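You operate a simulated robot arm through the tools that you are given. There is no shell and no other tool. Be economical: measure what you need, move in short steps, check, and stop when the job is done.

You run a simulated robot arm. Do the job below in one go: nothing can be reset, and whatever is moved stays where it is left.

## Task
Fetch the black bush and set it on top of the black spare roller on the roller bench top.

It is judged by the outcome, as a careful person would: the job done as asked, and still so three seconds after it is handed in. It fails if anything else is knocked over, pushed out of place, dropped, spilled or broken.

## Robot
A 6-joint arm with a two-finger parallel gripper, fixed in place. Base frame: the origin is at the foot of the arm, x ahead of it, y to its left, z up; the work surface is at about z = 0.88. Readings come in m, degrees, newtons and seconds.
With the tool pointing down near the work surface it reaches from about 0.26 to 0.66 m from the base axis. Its first joint turns from -66.0 to 66.0 degrees. Payload 2.9 kg.
The tool frame sits at the grasp point between the pads (the TCP): z along the fingers, y along the line on which they close. The tips reach 0.03 m beyond it. The gripper opens to 0.11 m. The fingers are 0.02 m wide and 0.01 m thick; the gripper's body (0.048 by 0.112 m) begins 0.055 m behind the TCP.
Orientation is that of the tool frame in the base frame, as a unit quaternion [w, x, y, z]. With the fingers straight down and closing along the base's y, the tool's x points along the base's -x, its y along +y and its z along -z.

## Interface
- The arm moves only by the tool nudge_tool. Its argument "targets" is a list of rows, each an object (a shift or turn left out is 0, a gripper value left out holds the last) with "delta_pos": the shift along the base's x, y, z in units of 30 mm (1.0 is 30 mm), a list of three; "delta_rot": the turn, a rotation vector about the base's x, y, z in units of 6 degrees (1.0 is 6 degrees), a list of three. In form: [{"delta_pos": [tx, ty, tz], "delta_rot": [wx, wy, wz]}, ...]. A call has 1 to 8 rows; each row shifts and turns the commanded pose from where the row before left it. "gripper" is the finger opening in m, from 0 to 0.11, set as the call begins (left out, the last holds). A call with a number of a shift or a turn outside -1 to 1 is refused whole. Each row takes 0.2 s and may step no farther than 0.05 m and 8.6 degrees from the row before; otherwise, or with a gripper value out of range, the whole call is refused. A pose out of reach is approached as far as the arm can. The call stops where the force on the tool passes 40 N (or 10 N more than at its start, if that is more) or the arm is blocked; 0.2 s more then pass. The fingers move at their own pace (about 0.108 m/s each) and stop on an object; they squeeze with about 31 N. The grip force told is the motor's: it shows also when the fingers shut on nothing. Time passes only in rows, and 0.2 s behind the last, so rows that do not move let the fingers close. The reply holds the time, the measured pose of the TCP, the force on the tool along the base axes, the opening and the grip force, in the units named above and with some noise.
- Cameras (640 x 400 px; columns grow to the right, rows downward): "scene" is fixed at [0.0851, 0.4419, 1.3856]; the picture's right is [-0.68, -0.74, 0.00], its down [-0.41, 0.38, -0.83] and it looks along [0.61, -0.56, -0.56] (base axes); focal length 228 px, centre (320, 200). "wrist" rides on the gripper at [0.072, 0.017, -0.103] in the tool frame; the picture's right is [-0.23, 0.97, 0.00], its down [-0.76, -0.18, -0.62] and it looks along [-0.61, -0.14, 0.78] (tool axes); focal length 222 px, centre (320, 200).
- camera(camera): a new picture of that camera. It takes no simulated time.
- pixel_to_xyz(camera, pixels): for up to 12 pixels [column, row] of the newest picture of that camera ("zoom" is the newest enlarged one), the place [x, y, z] in the base frame of the surface seen there, good to about 0.002 m. It takes no simulated time.
- enlarge(camera, box): a new picture of the part [left, top, right, bottom] of that camera's present view, enlarged. It takes no simulated time.
- sign_off(): hands the job in; it is judged then, once.

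Go step by step. Measure first, check grasps and placings, and put right what went wrong. The budget is 60 turns and 22 pictures, counting those below and the enlarged ones. Unless the task says otherwise, let go and move clear before handing in, and close with one line.

The tools are called after ">>>" as name(argument=value, ...) on one line, values as JSON. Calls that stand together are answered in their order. nudge_tool: Moves the arm, as the interface text tells. Its arguments: {"type":"object","properties":{"targets":{"type":"array","items":{"type":"object","properties":{"delta_pos":{"type":"array","items":{"type":"number"}},"delta_rot":{"type":"array","items":{"type":"number"}}}}},"gripper":{"type":"number"}},"required":["targets"]} The other tools are called the same way: camera (camera) takes a picture; pixel_to_xyz (camera, pixels) gives the place of the surface under pixels of a picture; enlarge (camera, box) takes an enlarged picture of a part of a camera's view; sign_off () hands the job in.

At the start:

```text
time: 0.0
eef_pos: [0.3085, 0.2451, 1.2194]
orientation: [0.001, 0.0, 1.0, 0.0]
wrist_force: [0.0, 0.3, 0.0]
grip_width: 0.1102
grasp_force: 0.1
```

scene: 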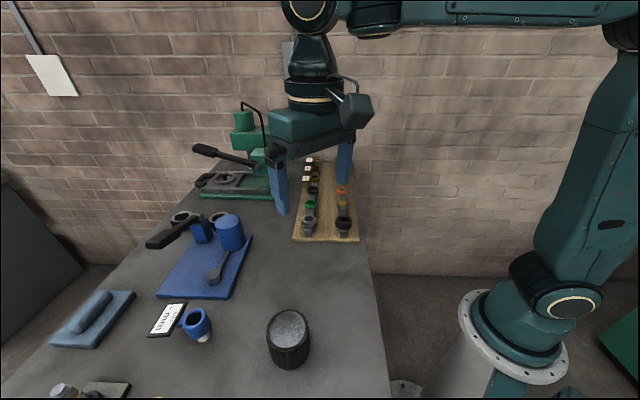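
wrist: 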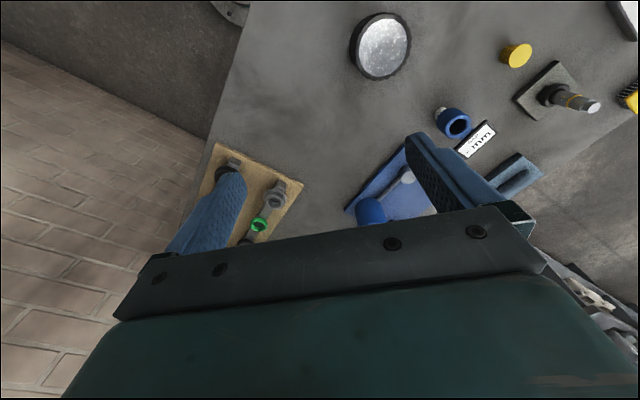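

The scene shows a board of small bushes near (330,200) and a black cylinder with a grey top at (288,340). I'll enlarge both to identify them.

>>> enlarge(camera="scene", box=[270, 140, 390, 250])

>>> enlarge(camera="scene", box=[130, 180, 330, 400])

```text
3.64 times, centred on (330, 195) of scene
```

zoom: 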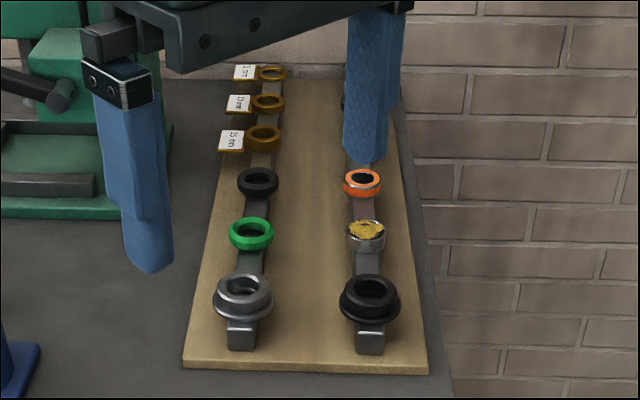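

```text
1.82 times, centred on (230, 290) of scene
```

zoom: 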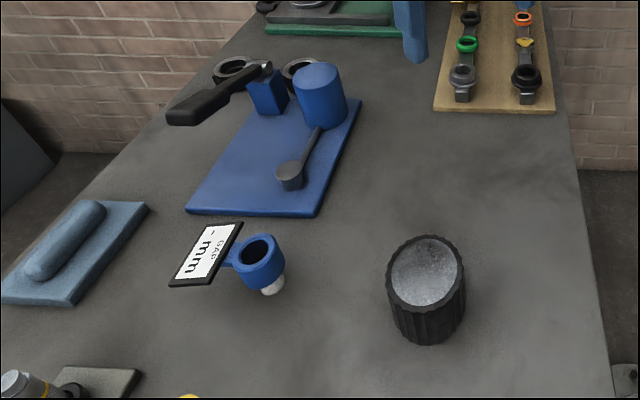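

The board has a black flanged bush (front right) and a thinner black ring (left row). I'll measure them and the ribbed black cylinder.

>>> pixel_to_xyz(camera="scene", pixels=[[343, 216], [343, 235], [308, 216], [314, 188], [288, 325], [272, 325], [306, 325], [290, 365], [180, 217], [230, 225], [300, 238], [356, 240]])

>>> nudge_tool(targets=[{"delta_pos": [0.3, -1, 0]}, {"delta_pos": [0.3, -1, 0]}, {"delta_pos": [0.3, -1, 0]}, {"delta_pos": [0, -1, 0]}, {"delta_pos": [0, -1, 0]}, {"delta_pos": [0, -1, 0]}, {"delta_pos": [0, -1, 0]}, {"delta_pos": [0, -1, 0]}])

```text
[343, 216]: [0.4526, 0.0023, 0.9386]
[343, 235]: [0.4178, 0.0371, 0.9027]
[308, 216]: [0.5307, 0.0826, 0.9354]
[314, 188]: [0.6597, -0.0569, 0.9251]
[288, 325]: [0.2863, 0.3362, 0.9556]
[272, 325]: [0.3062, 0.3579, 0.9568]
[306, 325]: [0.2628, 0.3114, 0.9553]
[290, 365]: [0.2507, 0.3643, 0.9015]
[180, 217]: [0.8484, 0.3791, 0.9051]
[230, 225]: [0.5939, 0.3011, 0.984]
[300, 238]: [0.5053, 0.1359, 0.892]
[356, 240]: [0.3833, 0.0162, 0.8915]
```

```text
time: 1.8
eef_pos: [0.3333, 0.0019, 1.2195]
orientation: [0.0, 0.0, 1.0, 0.0]
wrist_force: [0.6, -0.5, -0.1]
grip_width: 0.1102
grasp_force: 0.0
```

The arm is now clear of the board in the scene view. I'll look from both cameras.

>>> camera(camera="wrist")

>>> camera(camera="scene")

```text
17 pictures are left
```

wrist: 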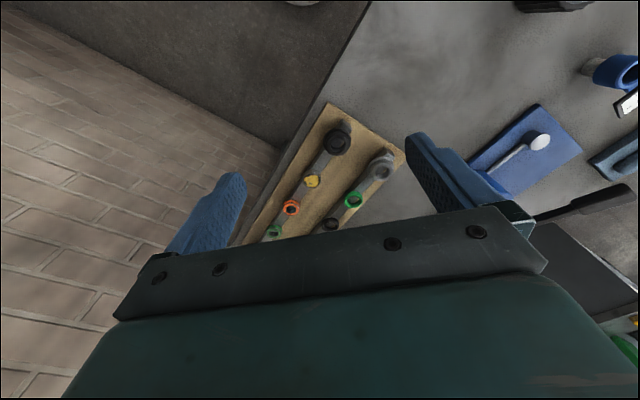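

```text
16 pictures are left
```

scene: 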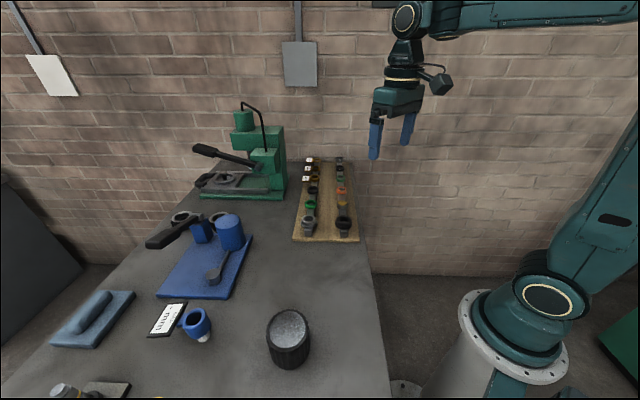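

>>> enlarge(camera="scene", box=[280, 150, 370, 245])

>>> enlarge(camera="wrist", box=[240, 100, 420, 245])

```text
4.21 times, centred on (325, 198) of scene
```

zoom: 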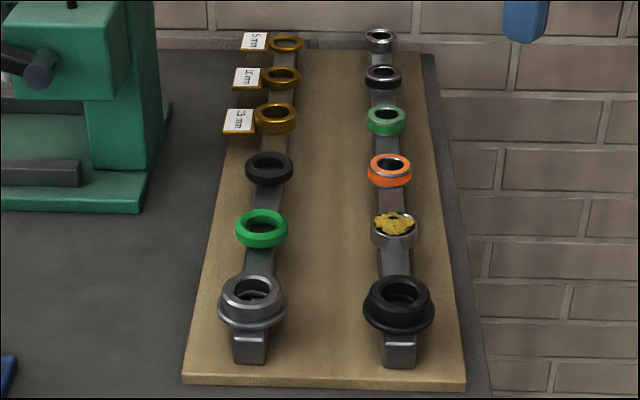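

```text
2.76 times, centred on (330, 172) of wrist
```

zoom: 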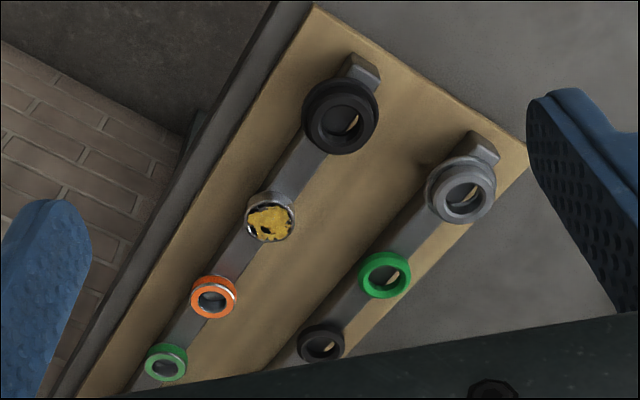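

The black flanged bush is at zoom (340,118), beside bearings and seals. I'll measure it and its neighbours.

>>> pixel_to_xyz(camera="zoom", pixels=[[345, 102], [368, 124], [338, 143], [316, 120], [305, 105], [370, 95], [345, 122], [362, 70], [295, 170], [270, 205], [461, 178], [410, 140]])

>>> pixel_to_xyz(camera="scene", pixels=[[344, 217], [334, 222], [352, 222], [343, 230], [343, 226], [338, 219], [349, 219], [288, 311], [288, 344], [270, 328], [308, 328], [288, 328]])

```text
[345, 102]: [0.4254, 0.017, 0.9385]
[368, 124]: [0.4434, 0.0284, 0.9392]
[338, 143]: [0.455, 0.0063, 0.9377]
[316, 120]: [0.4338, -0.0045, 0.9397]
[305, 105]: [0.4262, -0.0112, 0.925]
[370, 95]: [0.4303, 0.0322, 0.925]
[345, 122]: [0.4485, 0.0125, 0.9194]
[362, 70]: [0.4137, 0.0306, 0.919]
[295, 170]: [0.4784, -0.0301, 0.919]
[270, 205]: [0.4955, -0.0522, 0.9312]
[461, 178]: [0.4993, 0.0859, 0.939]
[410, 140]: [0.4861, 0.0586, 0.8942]
```

```text
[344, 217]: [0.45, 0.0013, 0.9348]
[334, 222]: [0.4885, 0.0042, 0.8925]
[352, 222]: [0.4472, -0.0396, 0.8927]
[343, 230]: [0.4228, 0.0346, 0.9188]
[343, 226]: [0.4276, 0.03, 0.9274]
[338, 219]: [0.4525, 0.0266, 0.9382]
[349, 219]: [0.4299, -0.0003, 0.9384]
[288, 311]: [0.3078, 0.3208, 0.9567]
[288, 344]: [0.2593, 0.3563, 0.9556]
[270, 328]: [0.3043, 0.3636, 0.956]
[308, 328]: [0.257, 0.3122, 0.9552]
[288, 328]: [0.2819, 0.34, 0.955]
```

The bush is centred about (0.439, 0.012). Its collar top is at z 0.939 and its flange at about 0.925, and it rests on a bar at 0.919. The roller is centred at (0.281, 0.338), top 0.956, about 70 mm across. I'll go above the bush.

>>> nudge_tool(targets=[{"delta_pos": [0.442, 0.041, -0.94]}, {"delta_pos": [0.442, 0.041, -0.94]}, {"delta_pos": [0.442, 0.041, -0.94]}, {"delta_pos": [0.442, 0.041, -0.94]}, {"delta_pos": [0.442, 0.041, -0.94]}, {"delta_pos": [0.442, 0.041, -0.94]}, {"delta_pos": [0.442, 0.041, -0.94]}, {"delta_pos": [0.442, 0.041, -0.94]}], gripper=0.08)

>>> enlarge(camera="scene", box=[290, 150, 400, 245])

```text
time: 3.6
eef_pos: [0.4417, 0.0096, 0.9952]
orientation: [0.0, 0.0, 1.0, 0.0]
wrist_force: [0.2, 1.4, -0.1]
grip_width: 0.0798
grasp_force: 0.1
```

```text
4.21 times, centred on (345, 198) of scene
```

zoom: 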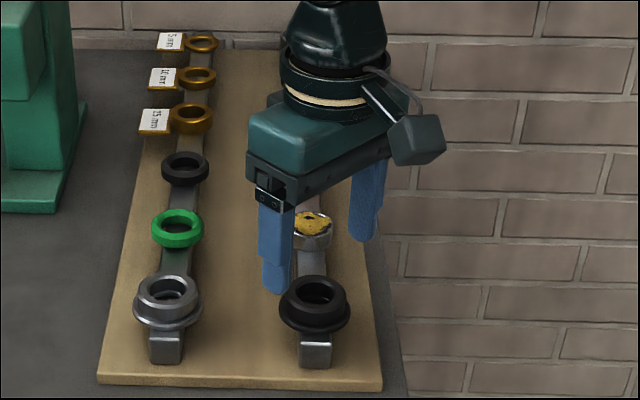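

The fingers straddle the bush and line up. I'll trim x and y slightly, lower until the tips are just above the flange, and then close.

>>> nudge_tool(targets=[{"delta_pos": [-0.06, 0.06, -0.4]}, {"delta_pos": [0, 0, -0.4]}, {"delta_pos": [0, 0, -0.3]}, {"delta_pos": [0, 0, -0.17]}, {}])

>>> enlarge(camera="scene", box=[310, 185, 380, 245])

```text
time: 4.8
eef_pos: [0.438, 0.017, 0.9549]
orientation: [0.0, 0.001, 1.0, 0.0]
wrist_force: [0.5, -0.3, 0.0]
grip_width: 0.0798
grasp_force: 0.0
```

```text
6.67 times, centred on (345, 215) of scene
```

zoom: 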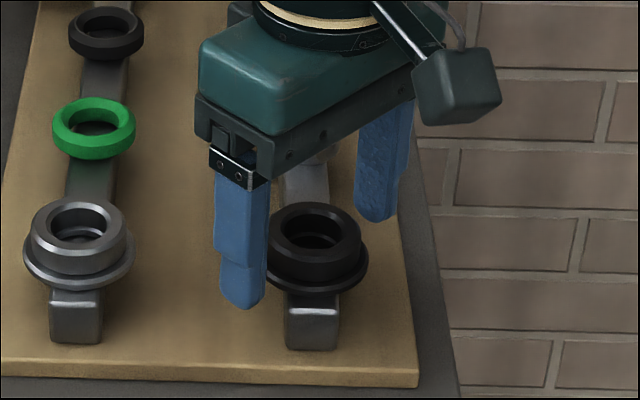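

The fingers straddle the collar with no contact force. The y reading jumped to 0.017, so I'll read the pose again before closing.

>>> nudge_tool(targets=[{}])

>>> pixel_to_xyz(camera="zoom", pixels=[[240, 298], [255, 298], [372, 212], [362, 200], [315, 212], [275, 228], [355, 228], [311, 260]])

```text
time: 5.2
eef_pos: [0.4375, 0.0164, 0.9545]
orientation: [0.0, -0.001, 1.0, 0.001]
wrist_force: [0.3, 0.0, -0.5]
grip_width: 0.0804
grasp_force: 0.0
```

```text
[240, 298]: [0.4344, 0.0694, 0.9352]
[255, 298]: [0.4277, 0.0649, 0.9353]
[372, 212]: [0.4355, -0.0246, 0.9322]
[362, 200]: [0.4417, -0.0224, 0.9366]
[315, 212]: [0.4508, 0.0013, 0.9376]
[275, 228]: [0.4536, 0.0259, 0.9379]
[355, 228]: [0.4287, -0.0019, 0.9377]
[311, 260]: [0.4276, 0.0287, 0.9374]
```

The finger midpoint really is at y≈0.0165, while the bush centre is about (0.440, 0.0135). I'll trim x and y, raise 2.5 mm to clear the flange, then close.

>>> nudge_tool(targets=[{"delta_pos": [0.07, -0.1, 0.08]}, {}])

>>> nudge_tool(targets=[{}, {}, {}], gripper=0.02)

>>> enlarge(camera="scene", box=[310, 185, 380, 245])

```text
time: 5.8
eef_pos: [0.4413, 0.0121, 0.9574]
orientation: [-0.001, 0.001, 1.0, 0.0]
wrist_force: [0.0, -0.2, -0.4]
grip_width: 0.0803
grasp_force: 0.1
```

```text
time: 6.6
eef_pos: [0.4408, 0.0126, 0.9578]
orientation: [0.0, 0.0, 1.0, 0.0]
wrist_force: [0.5, -1.5, 0.2]
grip_width: 0.0461
grasp_force: 30.6
```

```text
6.67 times, centred on (345, 215) of scene
```

zoom: 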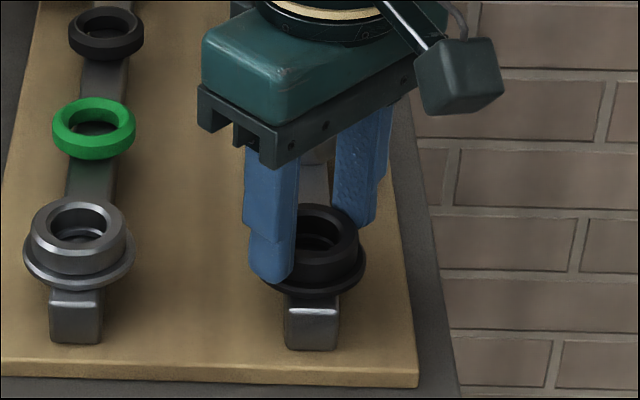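

The fingers hold the collar at 46 mm with 31 N. I'll lift and check the grip.

>>> nudge_tool(targets=[{"delta_pos": [0, 0, 0.3]}, {"delta_pos": [0, 0, 0.6]}, {"delta_pos": [0, 0, 0.8]}, {"delta_pos": [0, 0, 0.8]}, {"delta_pos": [0, 0, 0.8]}, {}])

>>> enlarge(camera="scene", box=[280, 110, 400, 245])

```text
time: 8.0
eef_pos: [0.4405, 0.0104, 1.0585]
orientation: [0.0, -0.001, 1.0, 0.0]
wrist_force: [0.3, 0.7, -1.5]
grip_width: 0.0462
grasp_force: 31.2
```

```text
2.96 times, centred on (340, 178) of scene
```

zoom: 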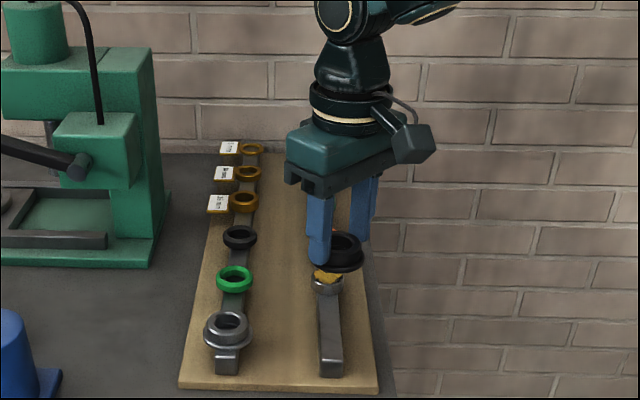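

The bush is lifted level and everything else is untouched. I'll carry it toward the roller and stop short for a check look.

>>> nudge_tool(targets=[{"delta_pos": [-0.44, 0.9, 0.1]}, {"delta_pos": [-0.44, 0.9, 0.1]}, {"delta_pos": [-0.44, 0.9, 0.1]}, {"delta_pos": [-0.44, 0.9, 0.1]}, {"delta_pos": [-0.44, 0.9, 0.1]}, {"delta_pos": [-0.44, 0.9, 0]}, {"delta_pos": [-0.44, 0.9, 0]}, {"delta_pos": [-0.44, 0.9, 0]}])

>>> camera(camera="wrist")

```text
time: 9.8
eef_pos: [0.336, 0.2291, 1.0705]
orientation: [0.0, 0.001, 1.0, 0.0]
wrist_force: [0.9, 0.8, -2.1]
grip_width: 0.0462
grasp_force: 31.1
```

```text
9 pictures are left
```

wrist: 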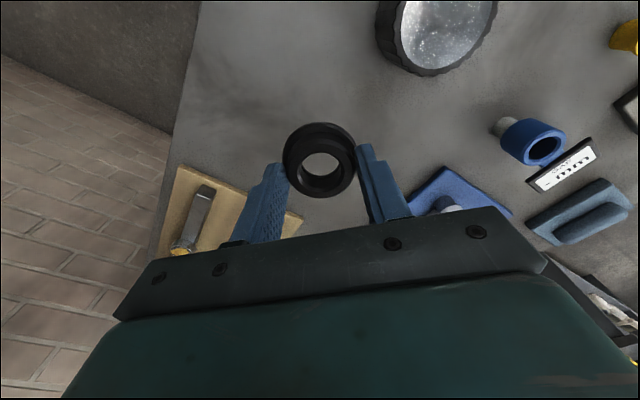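

The bush is held in view at (320,160). I'll measure its centre relative to the TCP, and measure the roller rim again.

>>> pixel_to_xyz(camera="wrist", pixels=[[322, 145], [322, 190], [298, 168], [346, 168], [299, 136], [310, 126], [345, 135], [410, 60], [450, 20], [485, 15]])

>>> nudge_tool(targets=[{"delta_pos": [-0.44, 0.9, 0]}, {"delta_pos": [-0.44, 0.9, 0]}, {"delta_pos": [-0.44, 0.9, 0]}, {"delta_pos": [-0.44, 0.9, 0]}, {}])

>>> camera(camera="wrist")

>>> camera(camera="scene")

```text
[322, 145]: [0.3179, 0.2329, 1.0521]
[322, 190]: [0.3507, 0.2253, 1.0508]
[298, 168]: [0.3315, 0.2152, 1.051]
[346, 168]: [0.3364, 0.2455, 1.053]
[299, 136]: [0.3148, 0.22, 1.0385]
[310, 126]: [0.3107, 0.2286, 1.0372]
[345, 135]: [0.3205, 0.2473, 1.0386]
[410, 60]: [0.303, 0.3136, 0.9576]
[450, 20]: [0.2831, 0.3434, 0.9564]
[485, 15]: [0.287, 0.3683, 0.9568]
```

```text
time: 11.0
eef_pos: [0.2849, 0.3392, 1.0701]
orientation: [0.001, 0.0, 1.0, 0.0]
wrist_force: [-0.2, -0.2, -1.4]
grip_width: 0.0462
grasp_force: 31.1
```

```text
8 pictures are left
```

wrist: 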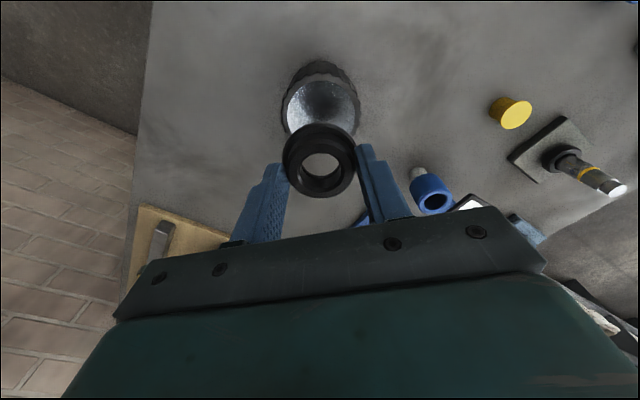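

```text
7 pictures are left
```

scene: 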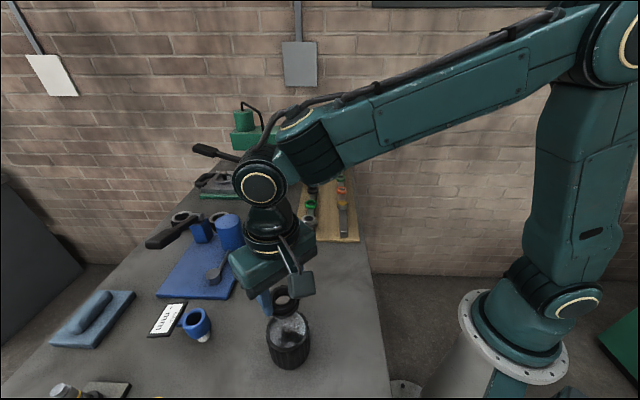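

The bush is centred within 2 mm of the TCP and sits over the roller. Something black and yellow is at the right edge of the wrist view near (635,45), so I'll yaw the tool 30° to rule out another black roller.

>>> nudge_tool(targets=[{"delta_rot": [0, 0, 1]}, {"delta_rot": [0, 0, 1]}, {"delta_rot": [0, 0, 1]}, {"delta_rot": [0, 0, 1]}, {"delta_rot": [0, 0, 1]}, {"delta_rot": [0, 0, 1]}])

>>> camera(camera="wrist")

```text
time: 12.4
eef_pos: [0.283, 0.3372, 1.0724]
orientation: [0.0, -0.31, 0.951, -0.001]
wrist_force: [0.4, 0.2, -1.4]
grip_width: 0.0461
grasp_force: 30.7
```

```text
6 pictures are left
```

wrist: 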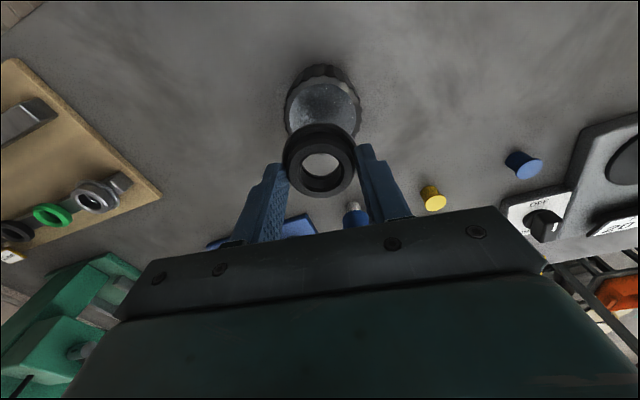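

The left side shows a yellow piece, a small blue piece and a dial with a switch, but no other black roller. The ribbed black cylinder is the target, so I'll lower onto it. Contact should come at TCP z≈0.995.

>>> nudge_tool(targets=[{"delta_pos": [0, 0, -0.7]}, {"delta_pos": [0, 0, -0.7]}, {"delta_pos": [0, 0, -0.6]}, {"delta_pos": [0, 0, -0.35]}, {}])

>>> enlarge(camera="scene", box=[230, 250, 350, 380])

```text
time: 13.6
eef_pos: [0.2828, 0.3378, 1.0015]
orientation: [0.0, -0.309, 0.951, 0.0]
wrist_force: [-0.5, 0.4, -1.9]
grip_width: 0.046
grasp_force: 31.4
```

```text
3.08 times, centred on (290, 315) of scene
```

zoom: 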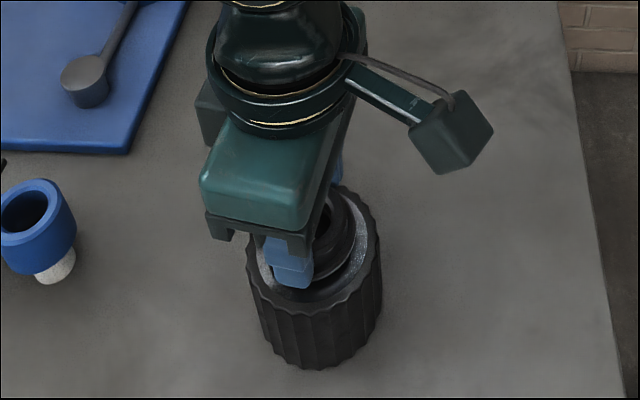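

The bush hovers about 6 mm above the roller top and is centred. I'll lower in 2 mm steps until it touches.

>>> nudge_tool(targets=[{"delta_pos": [0, 0, -0.1]}, {"delta_pos": [0, 0, -0.07]}, {}])

>>> nudge_tool(targets=[{"delta_pos": [0, 0, -0.04]}, {}])

```text
time: 14.4
eef_pos: [0.2814, 0.3379, 0.9965]
orientation: [0.0, -0.309, 0.951, 0.0]
wrist_force: [0.0, 0.5, -1.3]
grip_width: 0.046
grasp_force: 31.4
```

```text
time: 15.0
eef_pos: [0.2826, 0.3362, 0.9962]
orientation: [0.0, -0.31, 0.951, 0.001]
wrist_force: [-0.9, 0.4, -1.6]
grip_width: 0.0462
grasp_force: 30.7
```

No contact yet (z force still about -1.5 N). I'll continue in 1 mm steps.

>>> nudge_tool(targets=[{"delta_pos": [0, 0, -0.035]}, {}])

>>> nudge_tool(targets=[{"delta_pos": [0, 0, -0.03]}, {}])

```text
time: 15.6
eef_pos: [0.282, 0.3377, 0.9951]
orientation: [-0.001, -0.308, 0.951, 0.0]
wrist_force: [0.2, 0.6, -1.5]
grip_width: 0.046
grasp_force: 30.4
```

```text
time: 16.2
eef_pos: [0.2814, 0.3379, 0.9939]
orientation: [-0.001, -0.309, 0.951, 0.0]
wrist_force: [-0.6, -0.9, 3.3]
grip_width: 0.0463
grasp_force: 30.6
```

The force rose to +3.3 N, so the bush is resting on the roller. I'll open the fingers.

>>> nudge_tool(targets=[{}, {}, {}], gripper=0.08)

>>> nudge_tool(targets=[{"delta_pos": [0, 0, 0.3]}, {"delta_pos": [0, 0, 0.6]}, {"delta_pos": [0, 0, 1]}, {"delta_pos": [0, 0, 1]}, {"delta_pos": [0, 0, 1]}, {"delta_pos": [0, 0, 1]}, {"delta_pos": [0, 0, 1]}, {}])

>>> camera(camera="scene")

>>> enlarge(camera="scene", box=[230, 270, 350, 380])

```text
time: 17.0
eef_pos: [0.2823, 0.3366, 0.9941]
orientation: [0.001, -0.31, 0.951, 0.0]
wrist_force: [-0.2, 0.6, -0.3]
grip_width: 0.08
grasp_force: 0.1
```

```text
time: 18.8
eef_pos: [0.282, 0.3386, 1.1734]
orientation: [0.0, -0.309, 0.951, 0.0]
wrist_force: [-0.3, 0.1, 0.9]
grip_width: 0.08
grasp_force: 0.2
```

```text
4 pictures are left
```

scene: 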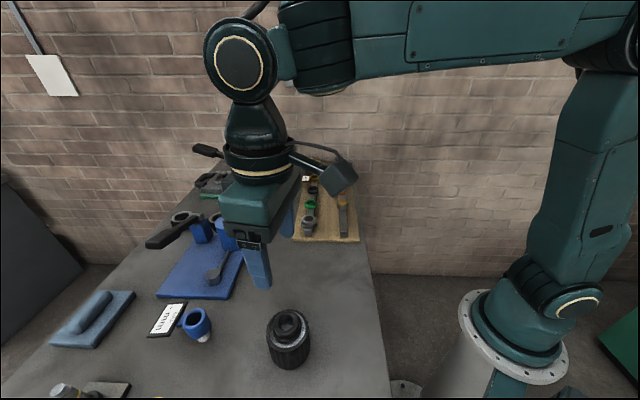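

```text
3.64 times, centred on (290, 325) of scene
```

zoom: 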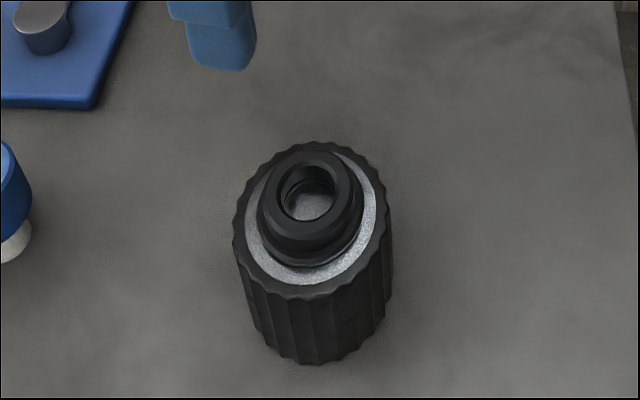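

The bush sits flat and centred on the black roller (zoom 312,210), the gripper is clear, and everything else is undisturbed. I'll hand in.

>>> sign_off()

```text
The job is handed in.
```

The black bush is resting flat and centred on top of the black spare roller, with the gripper moved clear; nothing else looked disturbed in the final picture.
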